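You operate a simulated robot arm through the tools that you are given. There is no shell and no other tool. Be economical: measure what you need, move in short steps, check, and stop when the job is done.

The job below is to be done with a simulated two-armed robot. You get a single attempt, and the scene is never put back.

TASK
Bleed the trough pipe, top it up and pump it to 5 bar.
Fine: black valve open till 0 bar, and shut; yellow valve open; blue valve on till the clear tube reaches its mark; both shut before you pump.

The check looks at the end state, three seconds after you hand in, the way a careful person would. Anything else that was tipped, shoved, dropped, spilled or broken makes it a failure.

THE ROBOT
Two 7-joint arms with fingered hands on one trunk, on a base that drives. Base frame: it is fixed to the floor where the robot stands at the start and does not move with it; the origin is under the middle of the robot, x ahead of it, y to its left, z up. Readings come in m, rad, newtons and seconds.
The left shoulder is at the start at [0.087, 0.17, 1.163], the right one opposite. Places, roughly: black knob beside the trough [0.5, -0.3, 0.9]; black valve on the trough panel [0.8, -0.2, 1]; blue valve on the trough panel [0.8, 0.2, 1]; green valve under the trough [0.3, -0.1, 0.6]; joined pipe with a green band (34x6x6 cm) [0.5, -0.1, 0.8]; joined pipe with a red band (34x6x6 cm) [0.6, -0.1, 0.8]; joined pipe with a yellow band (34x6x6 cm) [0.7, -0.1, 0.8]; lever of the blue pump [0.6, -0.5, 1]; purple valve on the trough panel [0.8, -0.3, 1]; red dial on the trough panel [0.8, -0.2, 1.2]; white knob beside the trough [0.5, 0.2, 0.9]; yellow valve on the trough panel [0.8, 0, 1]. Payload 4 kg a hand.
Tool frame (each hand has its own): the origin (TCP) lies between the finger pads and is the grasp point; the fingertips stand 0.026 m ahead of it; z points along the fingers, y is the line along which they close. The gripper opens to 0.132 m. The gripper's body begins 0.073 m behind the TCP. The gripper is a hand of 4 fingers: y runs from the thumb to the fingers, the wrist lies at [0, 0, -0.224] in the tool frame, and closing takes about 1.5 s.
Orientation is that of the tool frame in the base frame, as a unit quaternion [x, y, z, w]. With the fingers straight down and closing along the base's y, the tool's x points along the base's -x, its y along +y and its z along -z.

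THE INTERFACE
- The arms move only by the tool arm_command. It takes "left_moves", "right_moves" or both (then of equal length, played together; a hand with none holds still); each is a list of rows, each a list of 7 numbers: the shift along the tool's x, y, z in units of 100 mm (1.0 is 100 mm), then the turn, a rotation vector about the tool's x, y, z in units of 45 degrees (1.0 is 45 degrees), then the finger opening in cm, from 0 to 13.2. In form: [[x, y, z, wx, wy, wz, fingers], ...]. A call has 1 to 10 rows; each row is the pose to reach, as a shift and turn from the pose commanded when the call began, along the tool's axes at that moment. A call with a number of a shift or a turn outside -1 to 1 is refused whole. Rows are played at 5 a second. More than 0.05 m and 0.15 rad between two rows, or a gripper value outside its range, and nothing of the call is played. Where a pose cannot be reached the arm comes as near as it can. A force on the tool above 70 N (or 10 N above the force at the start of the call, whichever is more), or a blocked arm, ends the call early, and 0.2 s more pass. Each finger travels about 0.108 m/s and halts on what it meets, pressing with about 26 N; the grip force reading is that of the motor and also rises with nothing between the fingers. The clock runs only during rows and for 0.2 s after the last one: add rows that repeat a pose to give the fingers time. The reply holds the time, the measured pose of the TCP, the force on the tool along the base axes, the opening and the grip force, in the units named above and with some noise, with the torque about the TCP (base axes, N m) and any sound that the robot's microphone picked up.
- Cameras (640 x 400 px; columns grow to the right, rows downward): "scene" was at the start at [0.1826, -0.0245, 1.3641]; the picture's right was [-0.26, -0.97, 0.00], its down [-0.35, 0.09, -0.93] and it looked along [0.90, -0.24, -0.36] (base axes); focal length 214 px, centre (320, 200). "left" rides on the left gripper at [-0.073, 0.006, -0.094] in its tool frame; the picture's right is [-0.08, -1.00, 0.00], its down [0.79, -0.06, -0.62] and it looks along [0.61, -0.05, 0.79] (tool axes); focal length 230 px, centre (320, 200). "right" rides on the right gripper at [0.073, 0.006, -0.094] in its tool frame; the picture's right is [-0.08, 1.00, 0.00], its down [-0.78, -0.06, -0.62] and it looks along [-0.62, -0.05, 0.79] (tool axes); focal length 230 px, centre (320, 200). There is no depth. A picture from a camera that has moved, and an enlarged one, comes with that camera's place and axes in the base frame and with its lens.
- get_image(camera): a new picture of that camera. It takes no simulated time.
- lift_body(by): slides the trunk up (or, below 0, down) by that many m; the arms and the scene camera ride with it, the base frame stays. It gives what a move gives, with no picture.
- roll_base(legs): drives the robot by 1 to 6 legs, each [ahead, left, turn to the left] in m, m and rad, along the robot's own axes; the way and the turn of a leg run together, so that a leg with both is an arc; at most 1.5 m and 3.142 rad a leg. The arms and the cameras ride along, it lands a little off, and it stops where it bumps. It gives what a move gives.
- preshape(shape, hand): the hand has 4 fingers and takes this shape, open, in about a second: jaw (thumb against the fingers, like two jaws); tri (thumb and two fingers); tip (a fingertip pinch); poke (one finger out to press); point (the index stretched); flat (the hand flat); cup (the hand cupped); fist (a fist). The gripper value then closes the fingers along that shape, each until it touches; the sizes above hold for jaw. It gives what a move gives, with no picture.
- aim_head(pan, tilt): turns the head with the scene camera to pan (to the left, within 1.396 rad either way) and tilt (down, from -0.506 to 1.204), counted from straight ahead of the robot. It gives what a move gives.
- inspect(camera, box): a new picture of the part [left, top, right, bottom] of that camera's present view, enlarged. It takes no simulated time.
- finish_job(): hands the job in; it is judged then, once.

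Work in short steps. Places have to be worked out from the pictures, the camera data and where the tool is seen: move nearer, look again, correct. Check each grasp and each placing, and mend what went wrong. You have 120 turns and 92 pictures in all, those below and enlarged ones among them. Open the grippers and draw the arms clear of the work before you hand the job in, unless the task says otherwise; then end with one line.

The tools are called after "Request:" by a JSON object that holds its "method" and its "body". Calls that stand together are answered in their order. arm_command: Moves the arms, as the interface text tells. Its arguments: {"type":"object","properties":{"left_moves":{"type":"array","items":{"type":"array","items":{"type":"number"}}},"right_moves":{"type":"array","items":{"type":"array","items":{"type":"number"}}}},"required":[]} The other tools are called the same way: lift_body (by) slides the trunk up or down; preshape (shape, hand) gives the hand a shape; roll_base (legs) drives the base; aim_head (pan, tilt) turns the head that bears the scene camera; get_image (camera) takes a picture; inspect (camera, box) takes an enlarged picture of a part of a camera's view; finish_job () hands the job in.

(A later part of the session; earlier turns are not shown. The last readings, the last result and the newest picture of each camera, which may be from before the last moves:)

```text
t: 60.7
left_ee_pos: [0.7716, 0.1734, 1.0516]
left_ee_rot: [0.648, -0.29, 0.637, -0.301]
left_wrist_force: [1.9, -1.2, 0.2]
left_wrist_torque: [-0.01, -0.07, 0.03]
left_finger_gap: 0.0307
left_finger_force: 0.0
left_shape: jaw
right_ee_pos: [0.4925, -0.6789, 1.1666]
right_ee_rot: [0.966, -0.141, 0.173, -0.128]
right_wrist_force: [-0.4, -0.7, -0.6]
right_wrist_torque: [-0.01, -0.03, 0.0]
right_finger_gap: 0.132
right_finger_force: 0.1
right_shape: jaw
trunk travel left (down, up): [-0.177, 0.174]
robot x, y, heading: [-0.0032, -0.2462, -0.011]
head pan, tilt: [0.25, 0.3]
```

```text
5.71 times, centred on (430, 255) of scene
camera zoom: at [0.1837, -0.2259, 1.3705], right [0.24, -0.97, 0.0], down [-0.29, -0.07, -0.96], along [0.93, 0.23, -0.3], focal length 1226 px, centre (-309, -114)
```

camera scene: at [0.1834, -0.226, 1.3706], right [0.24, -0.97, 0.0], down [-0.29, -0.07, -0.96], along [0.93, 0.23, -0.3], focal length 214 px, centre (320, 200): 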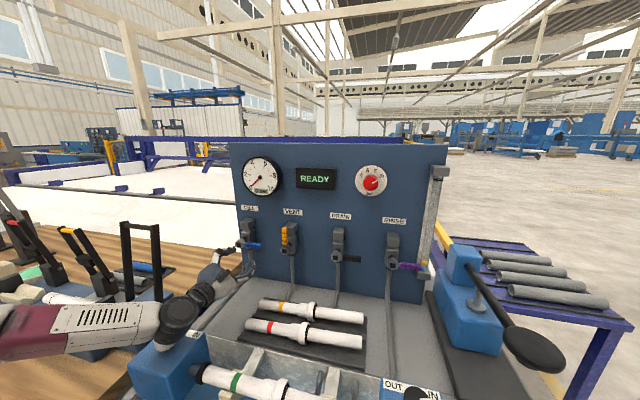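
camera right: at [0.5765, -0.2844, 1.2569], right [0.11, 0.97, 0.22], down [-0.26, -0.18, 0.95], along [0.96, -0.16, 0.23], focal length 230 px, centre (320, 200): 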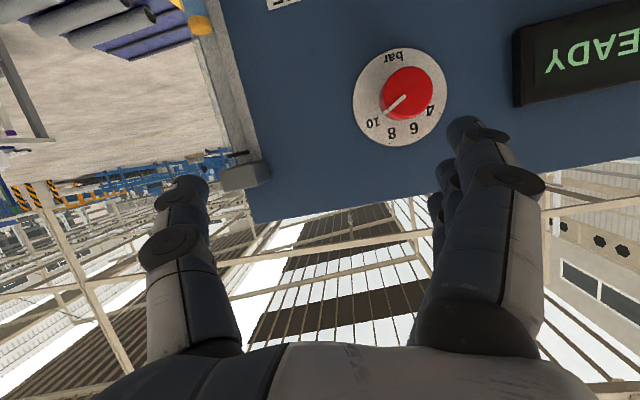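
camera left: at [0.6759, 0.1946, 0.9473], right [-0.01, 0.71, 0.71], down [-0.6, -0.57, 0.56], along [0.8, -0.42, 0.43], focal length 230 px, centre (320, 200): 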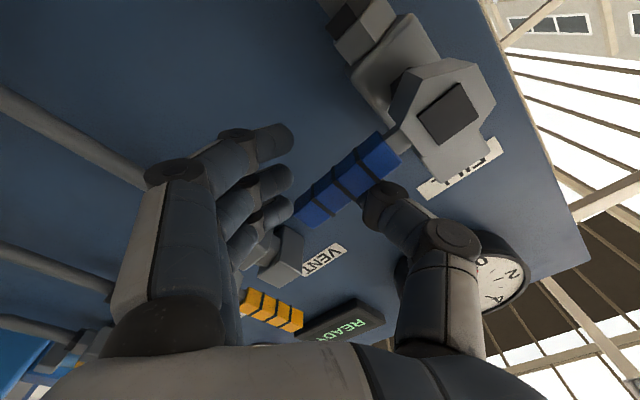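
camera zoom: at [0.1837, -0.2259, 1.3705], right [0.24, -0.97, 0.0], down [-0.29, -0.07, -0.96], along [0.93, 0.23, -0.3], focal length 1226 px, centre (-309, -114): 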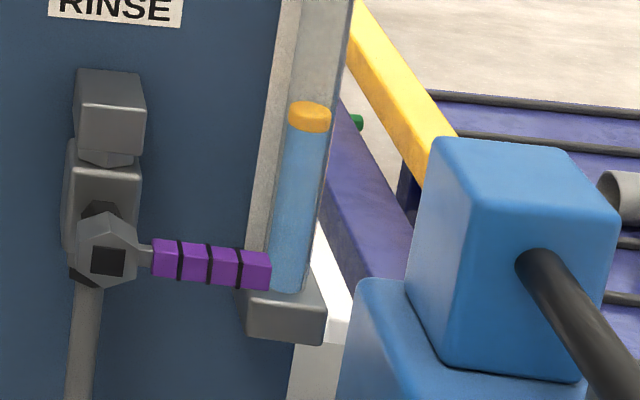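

The black ring is the mark, ~60 scene px above the float at about 9 px/s. I let it run another 4 s and check.

Request:
{"method": "arm_command", "body": {"left_moves": [[0, 0, 0, 0, 0, 0, 3], [0, 0, 0, 0, 0, 0, 3], [0, 0, 0, 0, 0, 0, 3], [0, 0, 0, 0, 0, 0, 3], [0, 0, 0, 0, 0, 0, 3], [0, 0, 0, 0, 0, 0, 3], [0, 0, 0, 0, 0, 0, 3], [0, 0, 0, 0, 0, 0, 3], [0, 0, 0, 0, 0, 0, 3], [0, 0, 0, 0, 0, 0, 3]]}}

Request:
{"method": "arm_command", "body": {"left_moves": [[0, 0, 0, 0, 0, 0, 3.5], [0, 0, 0, 0, 0, 0, 4.5], [0, 0, 0, 0, 0, 0, 4.5], [0, 0, 0, 0, 0, 0, 4.5], [0, 0, 0, 0, 0, 0, 4.5]]}}

Request:
{"method": "inspect", "body": {"camera": "scene", "box": [390, 160, 470, 270]}}

Request:
{"method": "get_image", "body": {"camera": "left"}}

```text
t: 62.9
left_ee_pos: [0.7704, 0.1733, 1.0521]
left_ee_rot: [0.648, -0.289, 0.637, -0.301]
left_wrist_force: [1.8, -0.5, 0.4]
left_wrist_torque: [-0.01, -0.04, 0.02]
left_finger_gap: 0.0306
left_finger_force: 0.1
left_shape: jaw
right_ee_pos: [0.4915, -0.6783, 1.1671]
right_ee_rot: [0.967, -0.141, 0.172, -0.127]
right_wrist_force: [-0.4, -0.1, 0.4]
right_wrist_torque: [-0.01, -0.01, 0.01]
right_finger_gap: 0.1319
right_finger_force: 0.0
right_shape: jaw
trunk travel left (down, up): [-0.177, 0.174]
robot x, y, heading: [0.0025, -0.2467, -0.012]
head pan, tilt: [0.25, 0.3]
```

```text
t: 64.1
left_ee_pos: [0.7712, 0.174, 1.0523]
left_ee_rot: [0.648, -0.289, 0.637, -0.301]
left_wrist_force: [0.2, -0.7, 0.3]
left_wrist_torque: [0.0, 0.0, -0.01]
left_finger_gap: 0.0446
left_finger_force: 0.0
left_shape: jaw
right_ee_pos: [0.4924, -0.6784, 1.1676]
right_ee_rot: [0.966, -0.141, 0.173, -0.127]
right_wrist_force: [0.8, -0.1, 0.1]
right_wrist_torque: [0.0, -0.01, -0.02]
right_finger_gap: 0.132
right_finger_force: 0.1
right_shape: jaw
trunk travel left (down, up): [-0.177, 0.174]
robot x, y, heading: [0.0003, -0.2501, -0.006]
head pan, tilt: [0.25, 0.3]
```

```text
3.64 times, centred on (430, 215) of scene
camera zoom: at [0.1834, -0.2257, 1.3706], right [0.24, -0.97, 0.0], down [-0.29, -0.07, -0.96], along [0.93, 0.23, -0.3], focal length 780 px, centre (-80, 146)
```

zoom: 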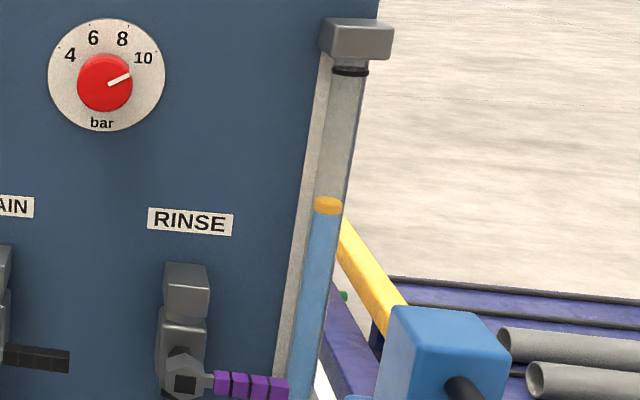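

```text
34 pictures are left
camera left: at [0.6761, 0.2245, 1.0], right [-0.01, 0.71, 0.71], down [-0.6, -0.57, 0.56], along [0.8, -0.42, 0.43], focal length 230 px, centre (320, 200)
```

left: 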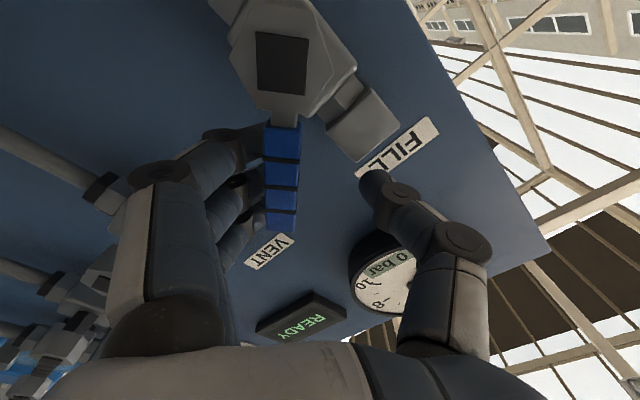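

The float is at ~133 zoomed px below the ring at 26 px/s, so about 5 s left. I use the wait to bring the thumb closer over the handle, ready to shut.

Request:
{"method": "arm_command", "body": {"left_moves": [[-0.05, 0.03, 0, 0, 0, 0, 4.5], [-0.1, 0.06, 0, 0, 0, 0, 4.5], [-0.15, 0.1, 0, 0, 0, 0, 4.5], [-0.17, 0.12, 0, 0, 0, 0, 4.5], [-0.17, 0.12, 0, 0, 0, 0, 4.5], [-0.17, 0.12, 0, 0, 0, 0, 4.5], [-0.17, 0.12, 0, 0, 0, 0, 4.5], [-0.17, 0.12, 0, 0, 0, 0, 4.5], [-0.17, 0.12, 0, 0, 0, 0, 4.5], [-0.17, 0.12, 0, 0, 0, 0, 4.5]]}}

Request:
{"method": "inspect", "body": {"camera": "scene", "box": [390, 160, 470, 270]}}

Request:
{"method": "get_image", "body": {"camera": "left"}}

```text
t: 66.3
left_ee_pos: [0.7713, 0.1787, 1.032]
left_ee_rot: [0.648, -0.29, 0.636, -0.3]
left_wrist_force: [-0.5, -0.8, -0.5]
left_wrist_torque: [0.02, 0.01, -0.02]
left_finger_gap: 0.0445
left_finger_force: 0.1
left_shape: jaw
right_ee_pos: [0.4911, -0.6782, 1.167]
right_ee_rot: [0.966, -0.142, 0.172, -0.128]
right_wrist_force: [0.1, 0.0, 1.1]
right_wrist_torque: [-0.01, 0.0, -0.03]
right_finger_gap: 0.132
right_finger_force: 0.2
right_shape: jaw
trunk travel left (down, up): [-0.177, 0.174]
robot x, y, heading: [0.0003, -0.2449, -0.009]
head pan, tilt: [0.25, 0.3]
```

```text
3.64 times, centred on (430, 215) of scene
camera zoom: at [0.1834, -0.2257, 1.3706], right [0.24, -0.97, 0.0], down [-0.29, -0.07, -0.96], along [0.93, 0.23, -0.3], focal length 780 px, centre (-80, 146)
```

zoom: 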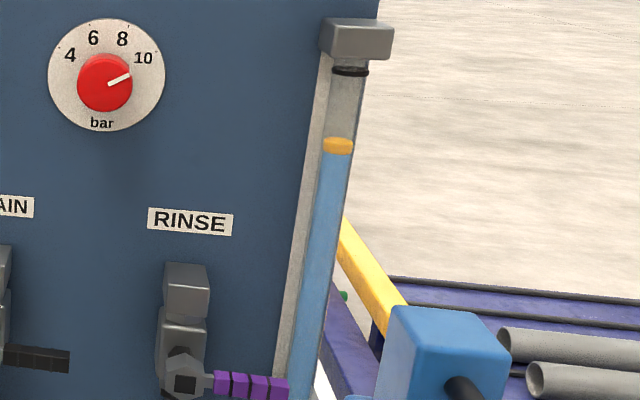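

```text
32 pictures are left
camera left: at [0.676, 0.2297, 0.9795], right [-0.01, 0.71, 0.71], down [-0.6, -0.57, 0.56], along [0.8, -0.42, 0.43], focal length 230 px, centre (320, 200)
```

left: 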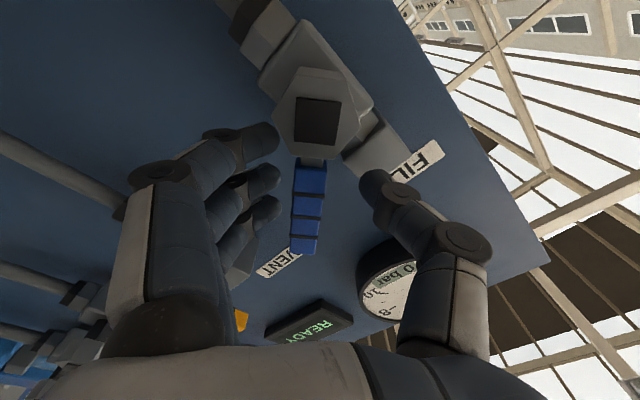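

About 2.7 s remain to the ring. I wait 1.8 s, then shut with the diagonal push.

Request:
{"method": "arm_command", "body": {"left_moves": [[0, 0, 0, 0, 0, 0, 4.5], [0, 0, 0, 0, 0, 0, 4.5], [0, 0, 0, 0, 0, 0, 4.5], [0, 0, 0, 0, 0, 0, 4.5], [0, 0, 0, 0, 0, 0, 4.5], [0, 0, 0, 0, 0, 0, 4.5], [0, 0, 0, 0, 0, 0, 4.5], [0, 0, 0, 0, 0, 0, 4.5]]}}

Request:
{"method": "arm_command", "body": {"left_moves": [[0.02, 0.15, 0, 0, 0, 0, 4.5], [0.05, 0.3, 0, 0, 0, 0, 4.5], [0.05, 0.43, 0, 0, 0, 0, 4.5], [0.03, 0.54, 0, 0, 0, 0, 4.5], [0.0, 0.63, 0, 0, 0, 0, 4.5], [-0.04, 0.72, 0, 0, 0, 0, 4.5]]}}

Request:
{"method": "inspect", "body": {"camera": "scene", "box": [390, 160, 470, 270]}}

Request:
{"method": "get_image", "body": {"camera": "left"}}

```text
t: 68.1
left_ee_pos: [0.7709, 0.1777, 1.031]
left_ee_rot: [0.648, -0.291, 0.637, -0.301]
left_wrist_force: [-0.1, -0.6, 0.5]
left_wrist_torque: [0.0, 0.0, -0.01]
left_finger_gap: 0.0449
left_finger_force: 0.1
left_shape: jaw
right_ee_pos: [0.4917, -0.678, 1.1673]
right_ee_rot: [0.967, -0.141, 0.172, -0.127]
right_wrist_force: [0.0, 0.1, -0.4]
right_wrist_torque: [0.03, -0.02, 0.01]
right_finger_gap: 0.1319
right_finger_force: 0.1
right_shape: jaw
trunk travel left (down, up): [-0.177, 0.174]
robot x, y, heading: [0.0002, -0.2482, -0.007]
head pan, tilt: [0.25, 0.3]
```

```text
t: 69.5
left_ee_pos: [0.771, 0.1335, 0.9798]
left_ee_rot: [0.645, -0.288, 0.64, -0.304]
left_wrist_force: [-1.1, -0.9, 17.1]
left_wrist_torque: [0.54, -0.04, -0.02]
left_finger_gap: 0.0556
left_finger_force: 0.0
left_shape: jaw
right_ee_pos: [0.4903, -0.6792, 1.1685]
right_ee_rot: [0.966, -0.141, 0.174, -0.129]
right_wrist_force: [-0.1, 0.3, -0.3]
right_wrist_torque: [-0.01, -0.03, 0.04]
right_finger_gap: 0.1318
right_finger_force: 0.0
right_shape: jaw
trunk travel left (down, up): [-0.177, 0.174]
robot x, y, heading: [-0.0028, -0.2452, -0.005]
head pan, tilt: [0.25, 0.3]
```

```text
3.64 times, centred on (430, 215) of scene
camera zoom: at [0.1811, -0.2269, 1.3714], right [0.24, -0.97, 0.0], down [-0.29, -0.07, -0.96], along [0.93, 0.23, -0.29], focal length 780 px, centre (-80, 146)
```

zoom: 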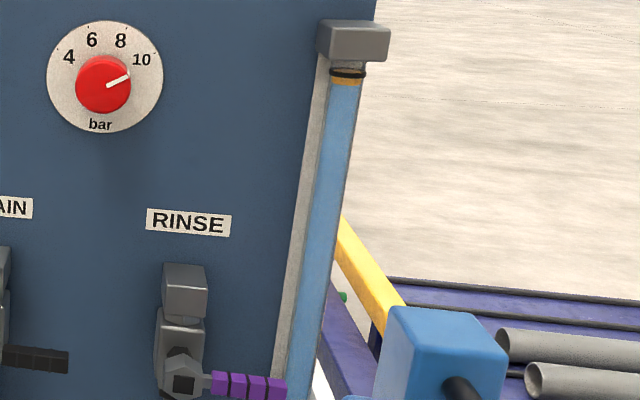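

```text
30 pictures are left
camera left: at [0.6765, 0.1847, 0.9272], right [-0.02, 0.71, 0.71], down [-0.6, -0.57, 0.56], along [0.8, -0.42, 0.44], focal length 230 px, centre (320, 200)
```

left: 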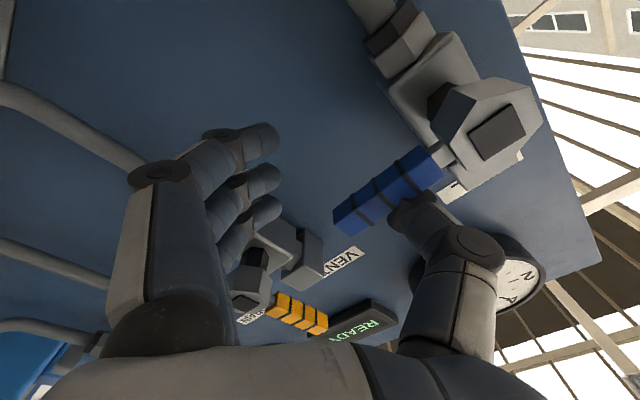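

The float is right at the ring and the blue handle is back horizontal. I press a little more to be sure it is shut and look closely at the float.

Request:
{"method": "arm_command", "body": {"left_moves": [[-0.02, 0.06, 0, 0, 0, 0, 4], [-0.05, 0.12, 0, 0, 0, 0, 4], [-0.05, 0.12, 0, 0, 0, 0, 4]]}}

Request:
{"method": "inspect", "body": {"camera": "scene", "box": [410, 160, 450, 200]}}

```text
t: 70.3
left_ee_pos: [0.7704, 0.1294, 0.9725]
left_ee_rot: [0.643, -0.288, 0.642, -0.304]
left_wrist_force: [4.9, -2.2, 41.0]
left_wrist_torque: [1.48, 0.39, -0.22]
left_finger_gap: 0.0604
left_finger_force: 0.0
left_shape: jaw
right_ee_pos: [0.4876, -0.681, 1.1682]
right_ee_rot: [0.966, -0.14, 0.174, -0.129]
right_wrist_force: [-0.5, -0.4, 0.5]
right_wrist_torque: [-0.01, 0.0, 0.03]
right_finger_gap: 0.1314
right_finger_force: 0.0
right_shape: jaw
trunk travel left (down, up): [-0.177, 0.174]
robot x, y, heading: [0.0013, -0.2478, -0.011]
head pan, tilt: [0.25, 0.3]
```

```text
10.00 times, centred on (430, 180) of scene
camera zoom: at [0.1791, -0.2284, 1.3717], right [0.24, -0.97, 0.0], down [-0.28, -0.07, -0.96], along [0.93, 0.23, -0.29], focal length 2145 px, centre (-780, 400)
```

zoom: 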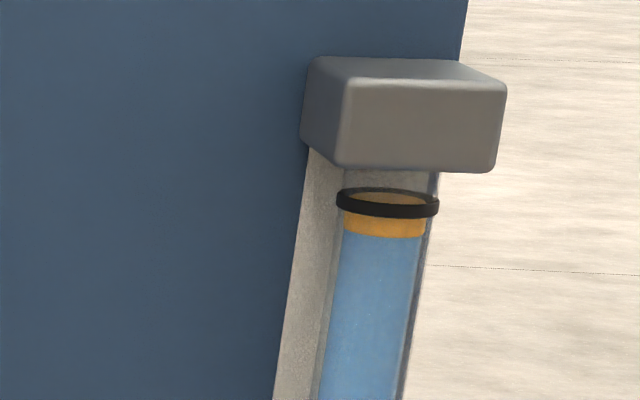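

The float has reached the ring. Next I release blue and go back to the yellow valve to shut it.

Request:
{"method": "arm_command", "body": {"left_moves": [[0, -0.2, 0, 0, 0, 0, 5], [0, -0.2, -0.4, 0, 0, 0, 5], [0, -0.2, -0.85, 0, 0, 0, 6], [0.3, -0.1, -0.85, 0, 0, 0, 7], [0.6, 0.0, -0.85, 0, 0, 0, 7], [0.7, 0.03, -0.85, 0, 0, 0, 7]]}}

Request:
{"method": "arm_command", "body": {"left_moves": [[0.2, 0.09, 0, 0, 0, 0, 7], [0.44, 0.18, 0, 0, 0, 0, 7], [0.44, 0.18, 0, 0, 0, 0, 7]]}}

Request:
{"method": "get_image", "body": {"camera": "left"}}

Request:
{"method": "inspect", "body": {"camera": "scene", "box": [230, 150, 470, 290]}}

```text
t: 71.7
left_ee_pos: [0.6886, 0.075, 1.0038]
left_ee_rot: [0.648, -0.289, 0.636, -0.302]
left_wrist_force: [0.1, -0.1, -0.5]
left_wrist_torque: [-0.01, 0.02, 0.02]
left_finger_gap: 0.069
left_finger_force: 0.0
left_shape: jaw
right_ee_pos: [0.4919, -0.6776, 1.1663]
right_ee_rot: [0.967, -0.142, 0.172, -0.127]
right_wrist_force: [0.5, -0.1, -0.1]
right_wrist_torque: [-0.05, 0.02, 0.0]
right_finger_gap: 0.1322
right_finger_force: 0.1
right_shape: jaw
trunk travel left (down, up): [-0.177, 0.174]
robot x, y, heading: [-0.0002, -0.2435, -0.006]
head pan, tilt: [0.25, 0.3]
```

```text
t: 72.5
left_ee_pos: [0.6901, 0.0296, 1.0206]
left_ee_rot: [0.648, -0.29, 0.637, -0.301]
left_wrist_force: [0.0, 0.4, -0.5]
left_wrist_torque: [0.02, 0.04, -0.03]
left_finger_gap: 0.0693
left_finger_force: 0.0
left_shape: jaw
right_ee_pos: [0.4914, -0.6775, 1.1674]
right_ee_rot: [0.966, -0.142, 0.173, -0.127]
right_wrist_force: [1.5, 0.3, -0.4]
right_wrist_torque: [-0.04, 0.0, -0.01]
right_finger_gap: 0.1317
right_finger_force: 0.0
right_shape: jaw
trunk travel left (down, up): [-0.177, 0.174]
robot x, y, heading: [-0.0009, -0.2458, -0.006]
head pan, tilt: [0.25, 0.3]
```

```text
28 pictures are left
camera left: at [0.5941, 0.0802, 0.9689], right [-0.01, 0.71, 0.71], down [-0.6, -0.57, 0.56], along [0.8, -0.42, 0.43], focal length 230 px, centre (320, 200)
```

left: 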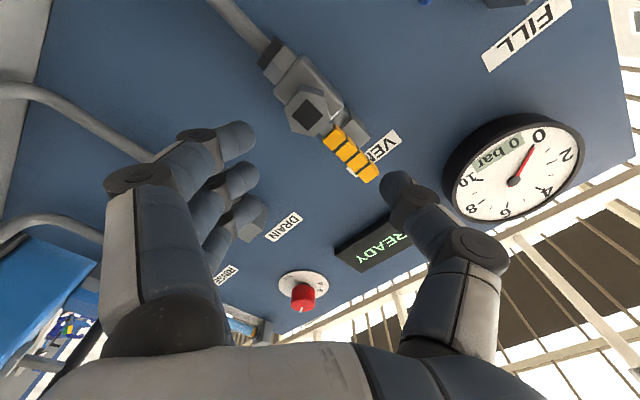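

```text
2.67 times, centred on (350, 220) of scene
camera zoom: at [0.1834, -0.2255, 1.3706], right [0.24, -0.97, 0.0], down [-0.29, -0.07, -0.96], along [0.93, 0.23, -0.3], focal length 572 px, centre (240, 147)
```

zoom: 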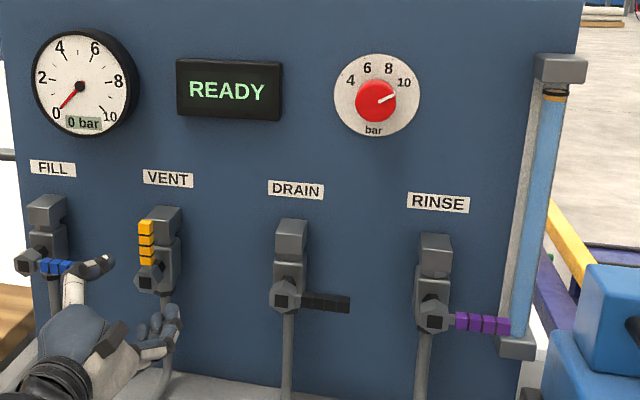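

The blue handle is shut and the level holds. I widen to 8.5 cm, shift slightly and advance around the upright yellow handle.

Request:
{"method": "arm_command", "body": {"left_moves": [[0, -0.06, 0, 0, 0, 0, 8.5], [0, -0.06, 0.2, 0, 0, 0, 8.5], [0, -0.06, 0.5, 0, 0, 0, 8.5], [0, -0.06, 0.79, 0, 0, 0, 8.5]]}}

Request:
{"method": "get_image", "body": {"camera": "left"}}

```text
t: 73.5
left_ee_pos: [0.7689, 0.0339, 1.0231]
left_ee_rot: [0.648, -0.291, 0.636, -0.3]
left_wrist_force: [1.0, -0.4, -0.1]
left_wrist_torque: [-0.01, 0.02, -0.03]
left_finger_gap: 0.0844
left_finger_force: 0.0
left_shape: jaw
right_ee_pos: [0.4917, -0.6785, 1.1656]
right_ee_rot: [0.966, -0.142, 0.172, -0.128]
right_wrist_force: [0.1, -0.1, -0.1]
right_wrist_torque: [0.02, -0.02, 0.05]
right_finger_gap: 0.1321
right_finger_force: 0.1
right_shape: jaw
trunk travel left (down, up): [-0.177, 0.174]
robot x, y, heading: [0.0023, -0.2458, -0.008]
head pan, tilt: [0.25, 0.3]
```

```text
26 pictures are left
camera left: at [0.6738, 0.0854, 0.9717], right [-0.01, 0.71, 0.71], down [-0.6, -0.57, 0.56], along [0.8, -0.42, 0.43], focal length 230 px, centre (320, 200)
```

left: 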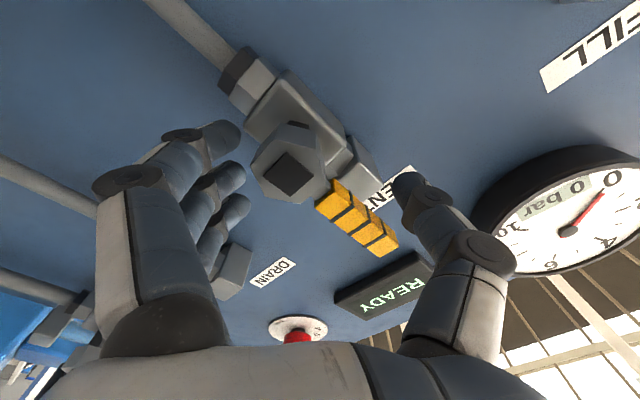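

The thumb is left of the upright handle. I sweep it along an arc to bring the yellow handle back down.

Request:
{"method": "arm_command", "body": {"left_moves": [[0.11, 0.07, 0, 0, 0, 0, 8.5], [0.22, 0.14, 0, 0, 0, 0, 8.5], [0.33, 0.32, 0, 0, 0, 0, 8.5], [0.37, 0.52, 0, 0, 0, 0, 8.5], [0.345, 0.69, 0, 0, 0, 0, 8.5], [0.28, 0.84, 0, 0, 0, 0, 8.5], [0.2, 0.96, 0, 0, 0, 0, 8.5]]}}

Request:
{"method": "get_image", "body": {"camera": "left"}}

```text
t: 75.1
left_ee_pos: [0.7706, -0.0456, 0.9691]
left_ee_rot: [0.645, -0.289, 0.639, -0.303]
left_wrist_force: [4.2, -3.0, 15.4]
left_wrist_torque: [0.69, 0.24, -0.21]
left_finger_gap: 0.0862
left_finger_force: 0.1
left_shape: jaw
right_ee_pos: [0.4889, -0.6792, 1.168]
right_ee_rot: [0.966, -0.141, 0.173, -0.128]
right_wrist_force: [-0.1, -0.8, 0.4]
right_wrist_torque: [0.01, -0.03, 0.0]
right_finger_gap: 0.132
right_finger_force: 0.1
right_shape: jaw
trunk travel left (down, up): [-0.177, 0.174]
robot x, y, heading: [-0.0009, -0.2468, -0.011]
head pan, tilt: [0.25, 0.3]
```

```text
25 pictures are left
camera left: at [0.6745, 0.0063, 0.917], right [-0.01, 0.71, 0.71], down [-0.6, -0.57, 0.56], along [0.8, -0.42, 0.44], focal length 230 px, centre (320, 200)
```

left: 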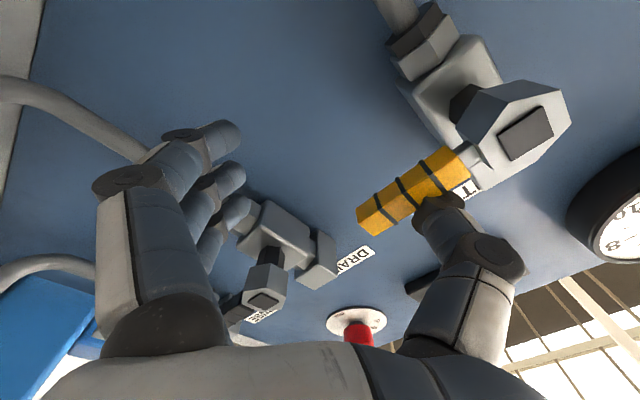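

Nearly closed (15 N). I press a bit more to seat it.

Request:
{"method": "arm_command", "body": {"left_moves": [[-0.06, 0.08, 0, 0, 0, 0, 8], [-0.1, 0.16, 0, 0, 0, 0, 8], [-0.12, 0.2, 0, 0, 0, 0, 8]]}}

Request:
{"method": "inspect", "body": {"camera": "scene", "box": [230, 150, 470, 290]}}

```text
t: 75.9
left_ee_pos: [0.7682, -0.0502, 0.9566]
left_ee_rot: [0.639, -0.288, 0.644, -0.305]
left_wrist_force: [2.9, -7.6, 50.2]
left_wrist_torque: [2.71, 0.37, -0.11]
left_finger_gap: 0.085
left_finger_force: 0.0
left_shape: jaw
right_ee_pos: [0.4873, -0.6808, 1.17]
right_ee_rot: [0.966, -0.142, 0.175, -0.13]
right_wrist_force: [-0.9, -0.9, -1.0]
right_wrist_torque: [0.0, 0.01, -0.01]
right_finger_gap: 0.132
right_finger_force: 0.1
right_shape: jaw
trunk travel left (down, up): [-0.177, 0.174]
robot x, y, heading: [0.0044, -0.2474, -0.009]
head pan, tilt: [0.25, 0.3]
```

```text
2.67 times, centred on (350, 220) of scene
camera zoom: at [0.1776, -0.2286, 1.372], right [0.24, -0.97, 0.0], down [-0.28, -0.07, -0.96], along [0.93, 0.23, -0.29], focal length 572 px, centre (240, 147)
```

zoom: 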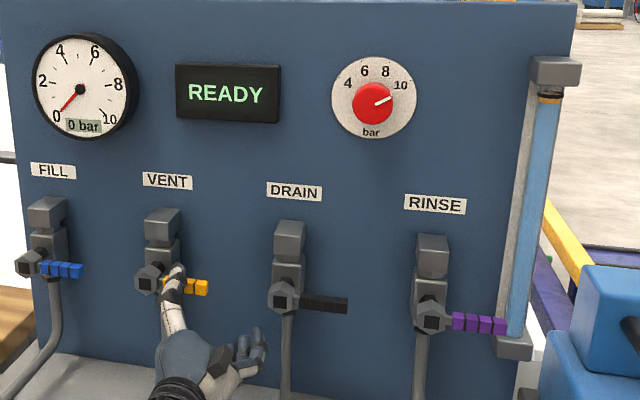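

All valves are shut, tube at its mark, gauge 0 bar. I withdraw the left hand and bring the right hand over towards the pump lever, whose knob I place at about (0.53, -0.51, 1.02).

Request:
{"method": "arm_command", "body": {"left_moves": [[0, -0.3, 0, 0, 0, 0, 9], [0, -0.3, -0.3, 0, 0, 0, 9], [0, -0.3, -0.6, 0, 0, 0, 9], [0, -0.3, -0.9, 0, 0, 0, 9], [0, -0.3, -1.0, 0, 0, 0, 9]], "right_moves": [[0.02, -0.18, 0.07, -0.04, 0, -0.12, 8], [0.04, -0.37, 0.13, -0.08, 0, -0.25, 8], [0.06, -0.55, 0.2, -0.11, 0, -0.37, 8], [0.08, -0.74, 0.26, -0.15, 0, -0.5, 8], [0.08, -0.92, 0.33, -0.18, 0, -0.6, 8]]}}

Request:
{"method": "aim_head", "body": {"pan": -0.25, "tilt": 0.45}}

Request:
{"method": "get_image", "body": {"camera": "scene"}}

Request:
{"method": "get_image", "body": {"camera": "right"}}

```text
t: 77.1
left_ee_pos: [0.6693, -0.0299, 0.9656]
left_ee_rot: [0.648, -0.291, 0.636, -0.301]
left_wrist_force: [0.2, 0.0, -0.2]
left_wrist_torque: [0.02, -0.03, 0.0]
left_finger_gap: 0.09
left_finger_force: 0.1
left_shape: jaw
right_ee_pos: [0.5335, -0.5891, 1.1676]
right_ee_rot: [0.979, 0.077, 0.186, -0.016]
right_wrist_force: [-0.1, 0.1, 0.1]
right_wrist_torque: [0.01, 0.03, -0.02]
right_finger_gap: 0.0806
right_finger_force: 0.0
right_shape: jaw
trunk travel left (down, up): [-0.177, 0.174]
robot x, y, heading: [0.0009, -0.2508, -0.002]
head pan, tilt: [0.25, 0.3]
```

```text
t: 78.0
left_ee_pos: [0.6691, -0.028, 0.9652]
left_ee_rot: [0.648, -0.289, 0.637, -0.302]
left_wrist_force: [-1.3, 0.5, 0.2]
left_wrist_torque: [0.01, 0.01, 0.02]
left_finger_gap: 0.0897
left_finger_force: 0.1
left_shape: jaw
right_ee_pos: [0.5318, -0.589, 1.1667]
right_ee_rot: [0.979, 0.076, 0.188, -0.018]
right_wrist_force: [0.1, 0.0, 0.2]
right_wrist_torque: [0.02, 0.02, -0.01]
right_finger_gap: 0.0807
right_finger_force: 0.1
right_shape: jaw
trunk travel left (down, up): [-0.177, 0.174]
robot x, y, heading: [-0.001, -0.2471, -0.009]
head pan, tilt: [-0.25, 0.45]
```

```text
23 pictures are left
camera scene: at [0.1834, -0.2659, 1.3585], right [-0.19, -0.98, 0.0], down [-0.41, 0.08, -0.91], along [0.89, -0.17, -0.42], focal length 214 px, centre (320, 200)
```

scene: 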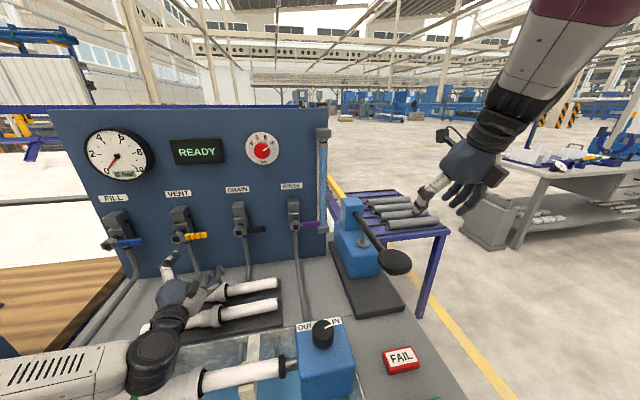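

```text
22 pictures are left
camera right: at [0.5656, -0.5914, 1.2804], right [0.08, -1.0, -0.03], down [-0.95, -0.09, 0.28], along [-0.29, 0.01, -0.96], focal length 230 px, centre (320, 200)
```

right: 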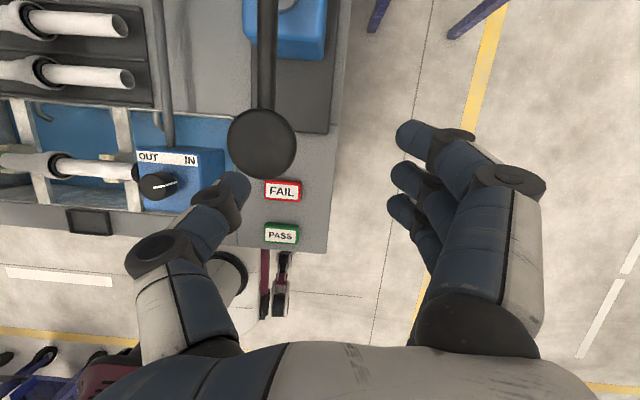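

The right camera shows the lever clearly, running ahead from the knob along x. I move sideways over the shaft first and then down part way.

Request:
{"method": "arm_command", "body": {"right_moves": [[0.1, -0.25, 0, 0, 0, 0, 8], [0.2, -0.5, 0.05, 0, 0, 0, 8], [0.31, -0.68, 0.1, 0, 0, 0, 8], [0.31, -0.68, 0.4, 0, 0, 0, 8], [0.31, -0.68, 0.75, 0, 0, 0, 8], [0.31, -0.68, 0.85, 0, 0, 0, 8]]}}

Request:
{"method": "get_image", "body": {"camera": "right"}}

Request:
{"method": "get_image", "body": {"camera": "scene"}}

```text
t: 79.4
left_ee_pos: [0.6699, -0.0288, 0.9653]
left_ee_rot: [0.648, -0.29, 0.637, -0.302]
left_wrist_force: [0.3, 0.7, 0.1]
left_wrist_torque: [0.01, 0.02, -0.01]
left_finger_gap: 0.0899
left_finger_force: 0.2
left_shape: jaw
right_ee_pos: [0.58, -0.5178, 1.1035]
right_ee_rot: [0.978, 0.068, 0.194, -0.029]
right_wrist_force: [0.0, -0.3, 0.0]
right_wrist_torque: [-0.02, 0.01, 0.0]
right_finger_gap: 0.0802
right_finger_force: 0.0
right_shape: jaw
trunk travel left (down, up): [-0.177, 0.174]
robot x, y, heading: [-0.0008, -0.2496, -0.009]
head pan, tilt: [-0.25, 0.45]
```

```text
21 pictures are left
camera right: at [0.6131, -0.522, 1.2178], right [0.07, -1.0, -0.06], down [-0.96, -0.09, 0.27], along [-0.27, 0.04, -0.96], focal length 230 px, centre (320, 200)
```

right: 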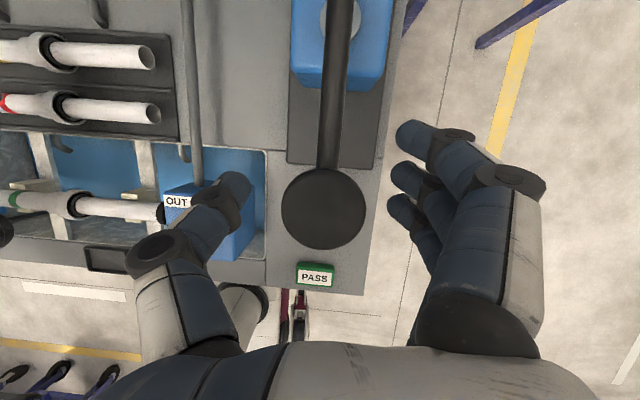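

```text
20 pictures are left
camera scene: at [0.1812, -0.2713, 1.3568], right [-0.25, -0.97, 0.0], down [-0.42, 0.11, -0.9], along [0.87, -0.23, -0.43], focal length 214 px, centre (320, 200)
```

scene: 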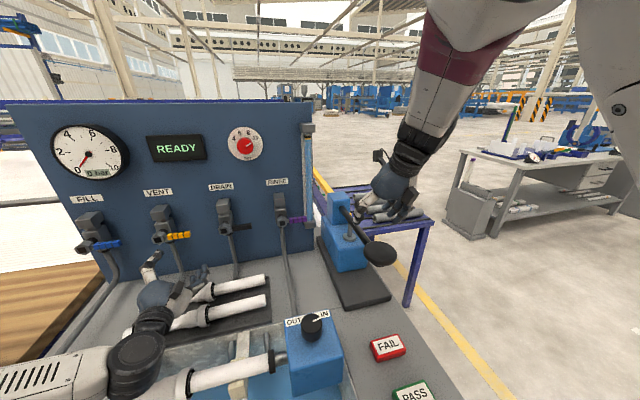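

The shaft runs at y≈-0.518. I move 5 cm ahead of here and down, so the fingers straddle the shaft in front of the knob.

Request:
{"method": "arm_command", "body": {"right_moves": [[0.25, 0.05, 0.0, 0, 0, 0, 7], [0.25, 0.09, 0.25, 0, 0, 0, 7], [0.25, 0.09, 0.5, 0, 0, 0, 7], [0.25, 0.09, 0.74, 0, 0, 0, 7]]}}

Request:
{"method": "get_image", "body": {"camera": "right"}}

Request:
{"method": "inspect", "body": {"camera": "scene", "box": [300, 150, 460, 320]}}

```text
t: 80.4
left_ee_pos: [0.6703, -0.03, 0.9635]
left_ee_rot: [0.648, -0.289, 0.637, -0.3]
left_wrist_force: [0.4, -0.1, 0.5]
left_wrist_torque: [0.02, 0.01, 0.01]
left_finger_gap: 0.0899
left_finger_force: 0.0
left_shape: jaw
right_ee_pos: [0.6331, -0.5127, 1.0362]
right_ee_rot: [0.979, 0.077, 0.187, -0.014]
right_wrist_force: [0.2, 0.5, -0.2]
right_wrist_torque: [-0.03, 0.0, 0.02]
right_finger_gap: 0.0705
right_finger_force: 0.1
right_shape: jaw
trunk travel left (down, up): [-0.177, 0.174]
robot x, y, heading: [0.0019, -0.2432, -0.004]
head pan, tilt: [-0.25, 0.45]
```

```text
19 pictures are left
camera right: at [0.6669, -0.5138, 1.1513], right [0.09, -1.0, -0.03], down [-0.95, -0.09, 0.29], along [-0.29, 0.0, -0.96], focal length 230 px, centre (320, 200)
```

right: 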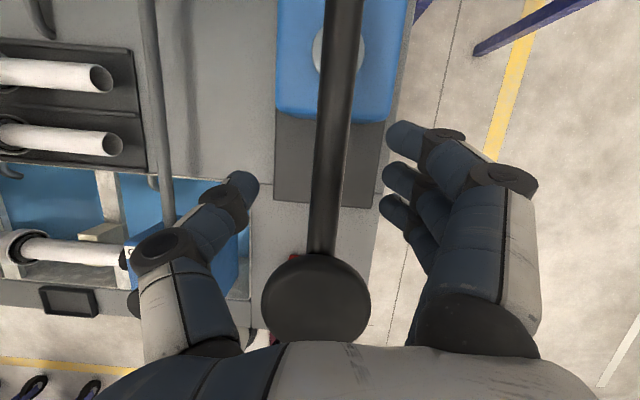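

```text
2.35 times, centred on (380, 235) of scene
camera zoom: at [0.1824, -0.2714, 1.3564], right [-0.25, -0.97, 0.0], down [-0.42, 0.11, -0.9], along [0.87, -0.23, -0.44], focal length 505 px, centre (179, 118)
```

zoom: 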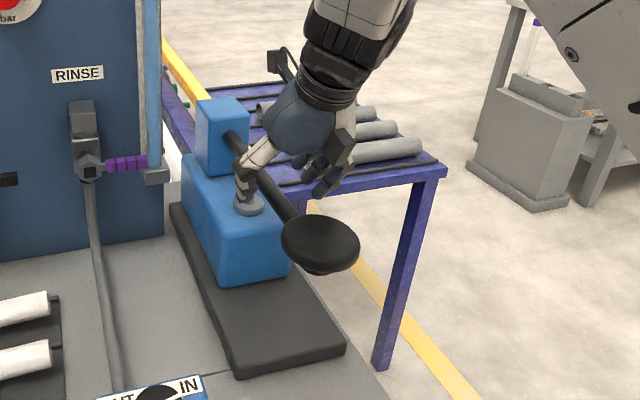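

The fingers straddle the shaft just ahead of the knob. I close on it.

Request:
{"method": "arm_command", "body": {"right_moves": [[0, 0, 0.05, 0, 0, 0, 4], [0, 0, 0.05, 0, 0, 0, 1], [0, 0, 0.05, 0, 0, 0, 0.5], [0, 0, 0.05, 0, 0, 0, 0.5], [0, 0, 0.05, 0, 0, 0, 0.5]]}}

Request:
{"method": "inspect", "body": {"camera": "right", "box": [160, 80, 480, 360]}}

```text
t: 81.6
left_ee_pos: [0.6689, -0.0289, 0.9658]
left_ee_rot: [0.648, -0.291, 0.636, -0.3]
left_wrist_force: [0.0, -0.2, -0.4]
left_wrist_torque: [0.01, -0.03, 0.0]
left_finger_gap: 0.0896
left_finger_force: 0.1
left_shape: jaw
right_ee_pos: [0.6352, -0.5117, 1.0341]
right_ee_rot: [0.979, 0.076, 0.187, -0.016]
right_wrist_force: [0.8, -1.5, 1.4]
right_wrist_torque: [-0.1, 0.02, 0.02]
right_finger_gap: 0.0055
right_finger_force: 0.0
right_shape: jaw
trunk travel left (down, up): [-0.177, 0.174]
robot x, y, heading: [-0.0012, -0.2473, -0.006]
head pan, tilt: [-0.25, 0.45]
```

```text
1.43 times, centred on (320, 220) of right
camera zoom: at [0.6677, -0.5144, 1.1489], right [0.08, -1.0, -0.03], down [-0.95, -0.09, 0.28], along [-0.29, 0.01, -0.96], focal length 329 px, centre (320, 171)
```

zoom: 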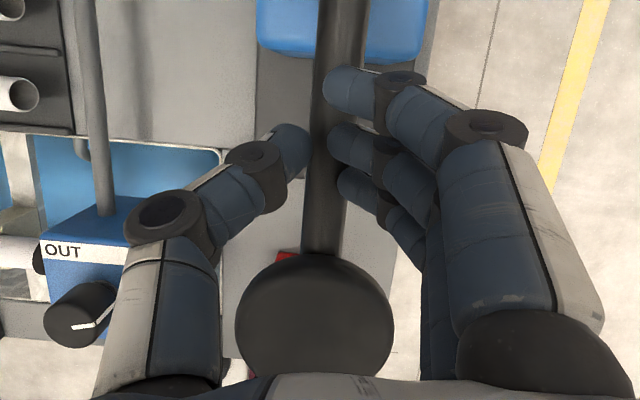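

The gap closed to 0.5 cm without grip, so the fingertips were above the shaft. I reopen, go 3 cm deeper and close again.

Request:
{"method": "arm_command", "body": {"right_moves": [[0, 0, -0.05, 0, 0, 0, 4], [0, 0, -0.05, 0, 0, 0, 6], [0, 0, 0.15, 0, 0, 0, 6], [-0.05, 0, 0.32, 0, 0, 0, 6], [-0.05, 0, 0.32, 0, 0, 0, 3], [-0.05, 0, 0.32, 0, 0, 0, 0.5], [-0.05, 0, 0.32, 0, 0, 0, 0.5], [-0.05, 0, 0.32, 0, 0, 0, 0.5], [-0.05, 0, 0.32, 0, 0, 0, 0.5]]}}

Request:
{"method": "inspect", "body": {"camera": "right", "box": [160, 80, 480, 360]}}

```text
t: 83.6
left_ee_pos: [0.6707, -0.0303, 0.9638]
left_ee_rot: [0.648, -0.29, 0.637, -0.302]
left_wrist_force: [0.1, 0.2, -0.5]
left_wrist_torque: [-0.01, 0.0, 0.01]
left_finger_gap: 0.0897
left_finger_force: 0.1
left_shape: jaw
right_ee_pos: [0.6409, -0.5121, 1.0011]
right_ee_rot: [0.979, 0.076, 0.187, -0.017]
right_wrist_force: [0.0, -8.7, -6.7]
right_wrist_torque: [-0.1, -0.06, -0.23]
right_finger_gap: 0.0091
right_finger_force: 25.9
right_shape: jaw
trunk travel left (down, up): [-0.177, 0.174]
robot x, y, heading: [0.0, -0.2479, -0.007]
head pan, tilt: [-0.25, 0.45]
```

```text
1.43 times, centred on (320, 220) of right
camera zoom: at [0.6744, -0.5146, 1.1155], right [0.08, -1.0, -0.03], down [-0.95, -0.09, 0.29], along [-0.29, 0.01, -0.96], focal length 329 px, centre (320, 171)
```

zoom: 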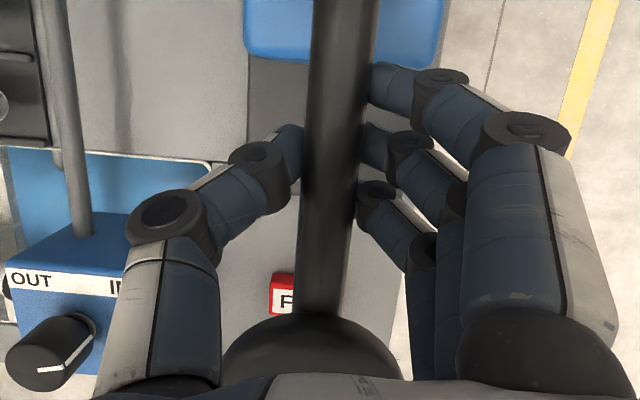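

The shaft is gripped now (26 N). I try a short push down (2.4 cm with matching tilt) and see whether the lever gives.

Request:
{"method": "arm_command", "body": {"right_moves": [[-0.01, 0, 0.08, 0, 0.11, 0, 0.5], [-0.02, 0, 0.16, 0, 0.22, 0, 0.5], [-0.03, 0, 0.25, 0, 0.33, 0, 0.5]]}}

Request:
{"method": "get_image", "body": {"camera": "scene"}}

```text
t: 84.4
left_ee_pos: [0.6697, -0.0315, 0.9658]
left_ee_rot: [0.648, -0.29, 0.636, -0.302]
left_wrist_force: [-0.6, -0.1, 0.3]
left_wrist_torque: [-0.01, 0.04, 0.01]
left_finger_gap: 0.0901
left_finger_force: 0.1
left_shape: jaw
right_ee_pos: [0.6477, -0.5125, 0.9787]
right_ee_rot: [0.947, 0.073, 0.312, -0.026]
right_wrist_force: [-1.5, -5.1, -4.1]
right_wrist_torque: [0.07, 0.13, -0.15]
right_finger_gap: 0.0039
right_finger_force: 26.0
right_shape: jaw
trunk travel left (down, up): [-0.177, 0.174]
robot x, y, heading: [0.004, -0.2446, -0.007]
head pan, tilt: [-0.25, 0.45]
```

```text
15 pictures are left
camera scene: at [0.1822, -0.2735, 1.3564], right [-0.25, -0.97, 0.0], down [-0.42, 0.11, -0.9], along [0.87, -0.23, -0.44], focal length 214 px, centre (320, 200)
```

scene: 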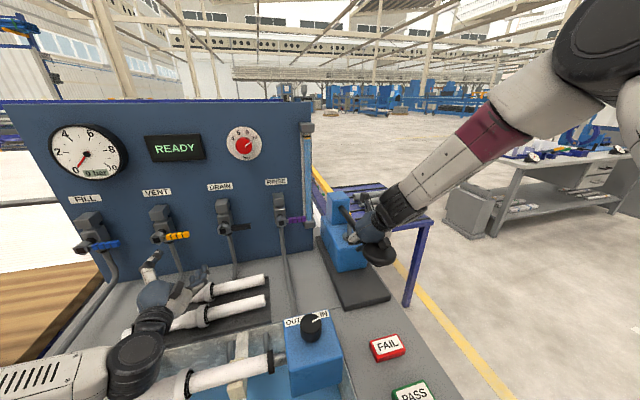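

Little force, and the knob looks unchanged, so the hand probably slid along the shaft. I now lift, with the fingers closed under the shaft.

Request:
{"method": "arm_command", "body": {"right_moves": [[0.04, 0, -0.12, 0, -0.16, 0, 0.5], [0.09, 0, -0.23, 0, -0.33, 0, 0.5], [0.18, 0, -0.35, 0, -0.5, 0, 0.5], [0.28, 0, -0.47, 0, -0.67, 0, 0.5], [0.38, 0, -0.59, 0, -0.83, 0, 0.5]]}}

Request:
{"method": "inspect", "body": {"camera": "scene", "box": [40, 100, 440, 320]}}

```text
t: 85.2
left_ee_pos: [0.6741, -0.0306, 0.9617]
left_ee_rot: [0.65, -0.292, 0.634, -0.301]
left_wrist_force: [0.0, -0.6, -0.5]
left_wrist_torque: [0.0, 0.03, -0.03]
left_finger_gap: 0.0895
left_finger_force: 0.0
left_shape: jaw
right_ee_pos: [0.6409, -0.5089, 0.9944]
right_ee_rot: [0.989, 0.077, 0.125, -0.02]
right_wrist_force: [22.4, -2.9, -47.3]
right_wrist_torque: [0.36, 0.18, 0.11]
right_finger_gap: 0.0029
right_finger_force: 26.7
right_shape: jaw
trunk travel left (down, up): [-0.177, 0.174]
robot x, y, heading: [0.003, -0.2502, -0.007]
head pan, tilt: [-0.25, 0.45]
stopped in row 3 (right hand): the force on the tool passed its limit (the readings are from after the stop); the commanded pose is now the measured one
```

```text
1.60 times, centred on (240, 210) of scene
camera zoom: at [0.1893, -0.2741, 1.3551], right [-0.25, -0.97, 0.0], down [-0.43, 0.11, -0.9], along [0.87, -0.23, -0.44], focal length 343 px, centre (448, 184)
```

zoom: 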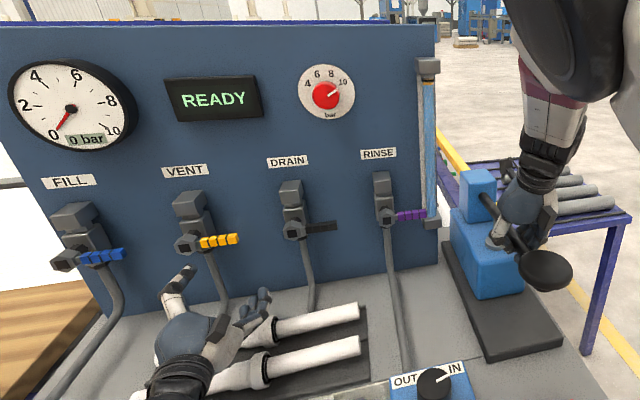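

Lifting meets a hard stop, so the rest position is up and the working stroke is down. I release, rise, and go above the knob with closed fingers to press it down.

Request:
{"method": "arm_command", "body": {"right_moves": [[0, 0, 0.05, 0, 0, 0, 4], [0, 0, 0.05, 0, 0, 0, 7], [0, 0, 0.0, 0, 0, 0, 7], [0, 0, -0.35, 0, 0, 0, 7], [0, 0, -0.65, 0, 0, 0, 7], [0, 0, -0.95, 0, 0, 0, 7], [-0.35, -0.04, -0.95, 0, 0, 0, 4], [-0.7, -0.08, -0.95, 0, 0, 0, 1.6], [-0.7, -0.08, -0.95, 0, 0, 0, 1.6], [-0.7, -0.08, -0.95, 0, 0, 0, 1.6]]}}

Request:
{"method": "get_image", "body": {"camera": "right"}}

```text
t: 87.4
left_ee_pos: [0.67, -0.0287, 0.9647]
left_ee_rot: [0.648, -0.29, 0.637, -0.3]
left_wrist_force: [0.1, 0.4, 0.3]
left_wrist_torque: [0.02, 0.01, -0.02]
left_finger_gap: 0.0897
left_finger_force: 0.0
left_shape: jaw
right_ee_pos: [0.5409, -0.5257, 1.0752]
right_ee_rot: [0.989, 0.058, 0.131, -0.044]
right_wrist_force: [0.0, -0.1, 0.4]
right_wrist_torque: [0.0, -0.01, -0.04]
right_finger_gap: 0.0167
right_finger_force: 0.0
right_shape: jaw
trunk travel left (down, up): [-0.177, 0.174]
robot x, y, heading: [-0.0019, -0.2477, -0.007]
head pan, tilt: [-0.25, 0.45]
```

```text
13 pictures are left
camera right: at [0.5876, -0.5345, 1.1836], right [0.05, -0.99, -0.09], down [-0.92, -0.08, 0.39], along [-0.39, 0.06, -0.92], focal length 230 px, centre (320, 200)
```

right: 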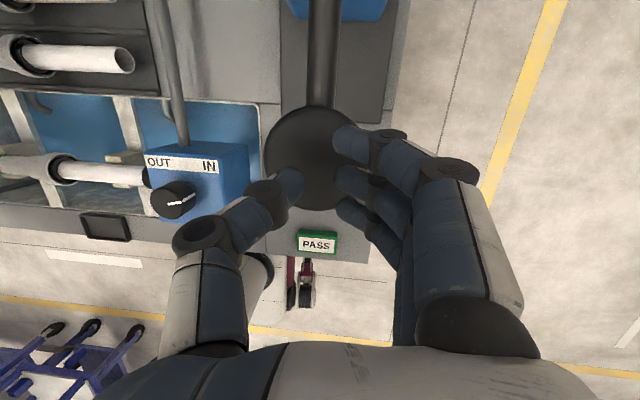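

The fingertips are over the knob. I press straight down up to 8 cm.

Request:
{"method": "arm_command", "body": {"right_moves": [[-0.04, 0.01, 0.15, 0, 0, 0, 1.6], [-0.08, 0.03, 0.3, 0, 0, 0, 1.6], [-0.1, 0.04, 0.45, 0, 0, 0, 1.6], [-0.11, 0.05, 0.6, 0, 0, 0, 1.6], [-0.11, 0.06, 0.8, 0, 0, 0, 1.6]]}}

Request:
{"method": "inspect", "body": {"camera": "scene", "box": [40, 100, 440, 320]}}

```text
t: 88.6
left_ee_pos: [0.6685, -0.0303, 0.9648]
left_ee_rot: [0.648, -0.29, 0.637, -0.3]
left_wrist_force: [0.2, 0.6, 0.7]
left_wrist_torque: [0.02, -0.01, 0.01]
left_finger_gap: 0.0897
left_finger_force: 0.1
left_shape: jaw
right_ee_pos: [0.5552, -0.5194, 0.997]
right_ee_rot: [0.988, 0.079, 0.131, -0.017]
right_wrist_force: [0.3, -0.3, 1.8]
right_wrist_torque: [0.0, 0.08, -0.02]
right_finger_gap: 0.0166
right_finger_force: 0.1
right_shape: jaw
trunk travel left (down, up): [-0.177, 0.174]
robot x, y, heading: [-0.0043, -0.2436, -0.005]
head pan, tilt: [-0.25, 0.45]
```

```text
1.60 times, centred on (240, 210) of scene
camera zoom: at [0.1821, -0.2716, 1.3565], right [-0.25, -0.97, 0.0], down [-0.42, 0.11, -0.9], along [0.87, -0.23, -0.44], focal length 343 px, centre (448, 184)
```

zoom: 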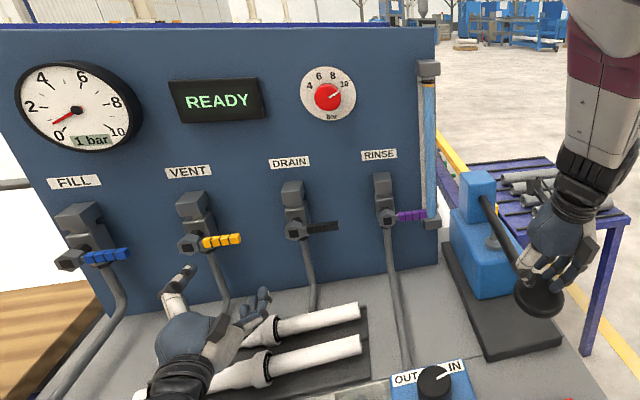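

That gave about 1 bar with the lever still moving easily. I push 3 cm further to find the end of the stroke.

Request:
{"method": "arm_command", "body": {"right_moves": [[-0.02, 0, 0.1, 0, 0, 0, 1.6], [-0.02, 0, 0.2, 0, 0, 0, 1.6], [-0.02, 0, 0.3, 0, 0, 0, 1.6], [-0.02, 0, 0.4, 0, 0, 0, 1.6]]}}

Request:
{"method": "inspect", "body": {"camera": "scene", "box": [40, 100, 440, 320]}}

```text
t: 89.6
left_ee_pos: [0.6664, -0.0298, 0.97]
left_ee_rot: [0.646, -0.29, 0.639, -0.302]
left_wrist_force: [0.0, -0.1, 0.5]
left_wrist_torque: [0.01, -0.01, -0.01]
left_finger_gap: 0.0899
left_finger_force: 0.0
left_shape: jaw
right_ee_pos: [0.5625, -0.5208, 0.9662]
right_ee_rot: [0.987, 0.076, 0.14, -0.014]
right_wrist_force: [-11.6, -14.7, 54.7]
right_wrist_torque: [-0.51, 0.15, -0.18]
right_finger_gap: 0.0131
right_finger_force: 21.8
right_shape: jaw
trunk travel left (down, up): [-0.177, 0.174]
robot x, y, heading: [0.0001, -0.249, -0.006]
head pan, tilt: [-0.25, 0.45]
```

```text
1.60 times, centred on (240, 210) of scene
camera zoom: at [0.1766, -0.2718, 1.3583], right [-0.25, -0.97, 0.0], down [-0.42, 0.11, -0.9], along [0.87, -0.23, -0.43], focal length 343 px, centre (448, 184)
```

zoom: 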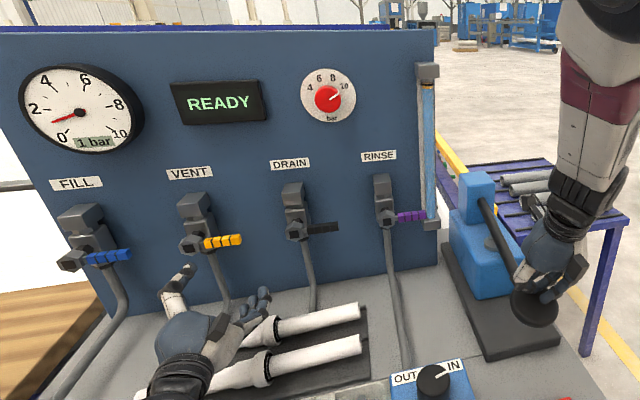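

The stroke ends here (54 N) at a bit over 1 bar. I raise the hand and see whether the lever comes back up by itself.

Request:
{"method": "arm_command", "body": {"right_moves": [[0.03, 0, -0.2, 0, 0, 0, 1.6], [0.06, 0, -0.4, 0, 0, 0, 1.6], [0.1, 0, -0.6, 0, 0, 0, 1.6], [0.14, 0, -0.84, 0, 0, 0, 1.6], [0.15, 0, -0.95, 0, 0, 0, 1.6]]}}

Request:
{"method": "inspect", "body": {"camera": "scene", "box": [40, 100, 440, 320]}}

```text
t: 90.8
left_ee_pos: [0.6694, -0.0297, 0.9642]
left_ee_rot: [0.648, -0.29, 0.637, -0.301]
left_wrist_force: [-0.9, -0.7, -0.1]
left_wrist_torque: [0.01, -0.03, -0.02]
left_finger_gap: 0.0899
left_finger_force: 0.0
left_shape: jaw
right_ee_pos: [0.5519, -0.524, 1.0513]
right_ee_rot: [0.989, 0.072, 0.13, -0.025]
right_wrist_force: [0.5, 0.2, 0.0]
right_wrist_torque: [0.0, 0.04, 0.0]
right_finger_gap: 0.0
right_finger_force: 26.1
right_shape: jaw
trunk travel left (down, up): [-0.177, 0.174]
robot x, y, heading: [0.0004, -0.2437, -0.007]
head pan, tilt: [-0.25, 0.45]
```

```text
1.60 times, centred on (240, 210) of scene
camera zoom: at [0.1818, -0.2715, 1.3566], right [-0.25, -0.97, 0.0], down [-0.42, 0.11, -0.9], along [0.87, -0.23, -0.44], focal length 343 px, centre (448, 184)
```

zoom: 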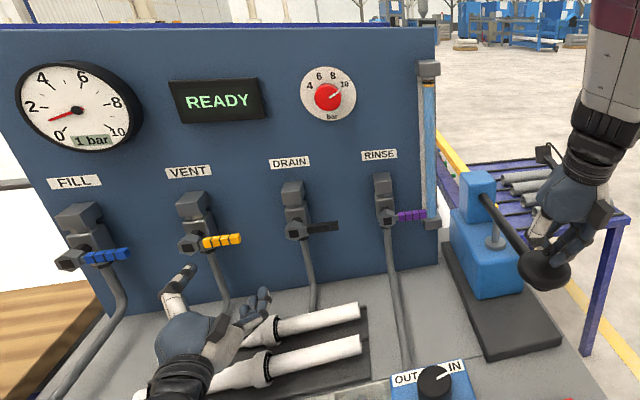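

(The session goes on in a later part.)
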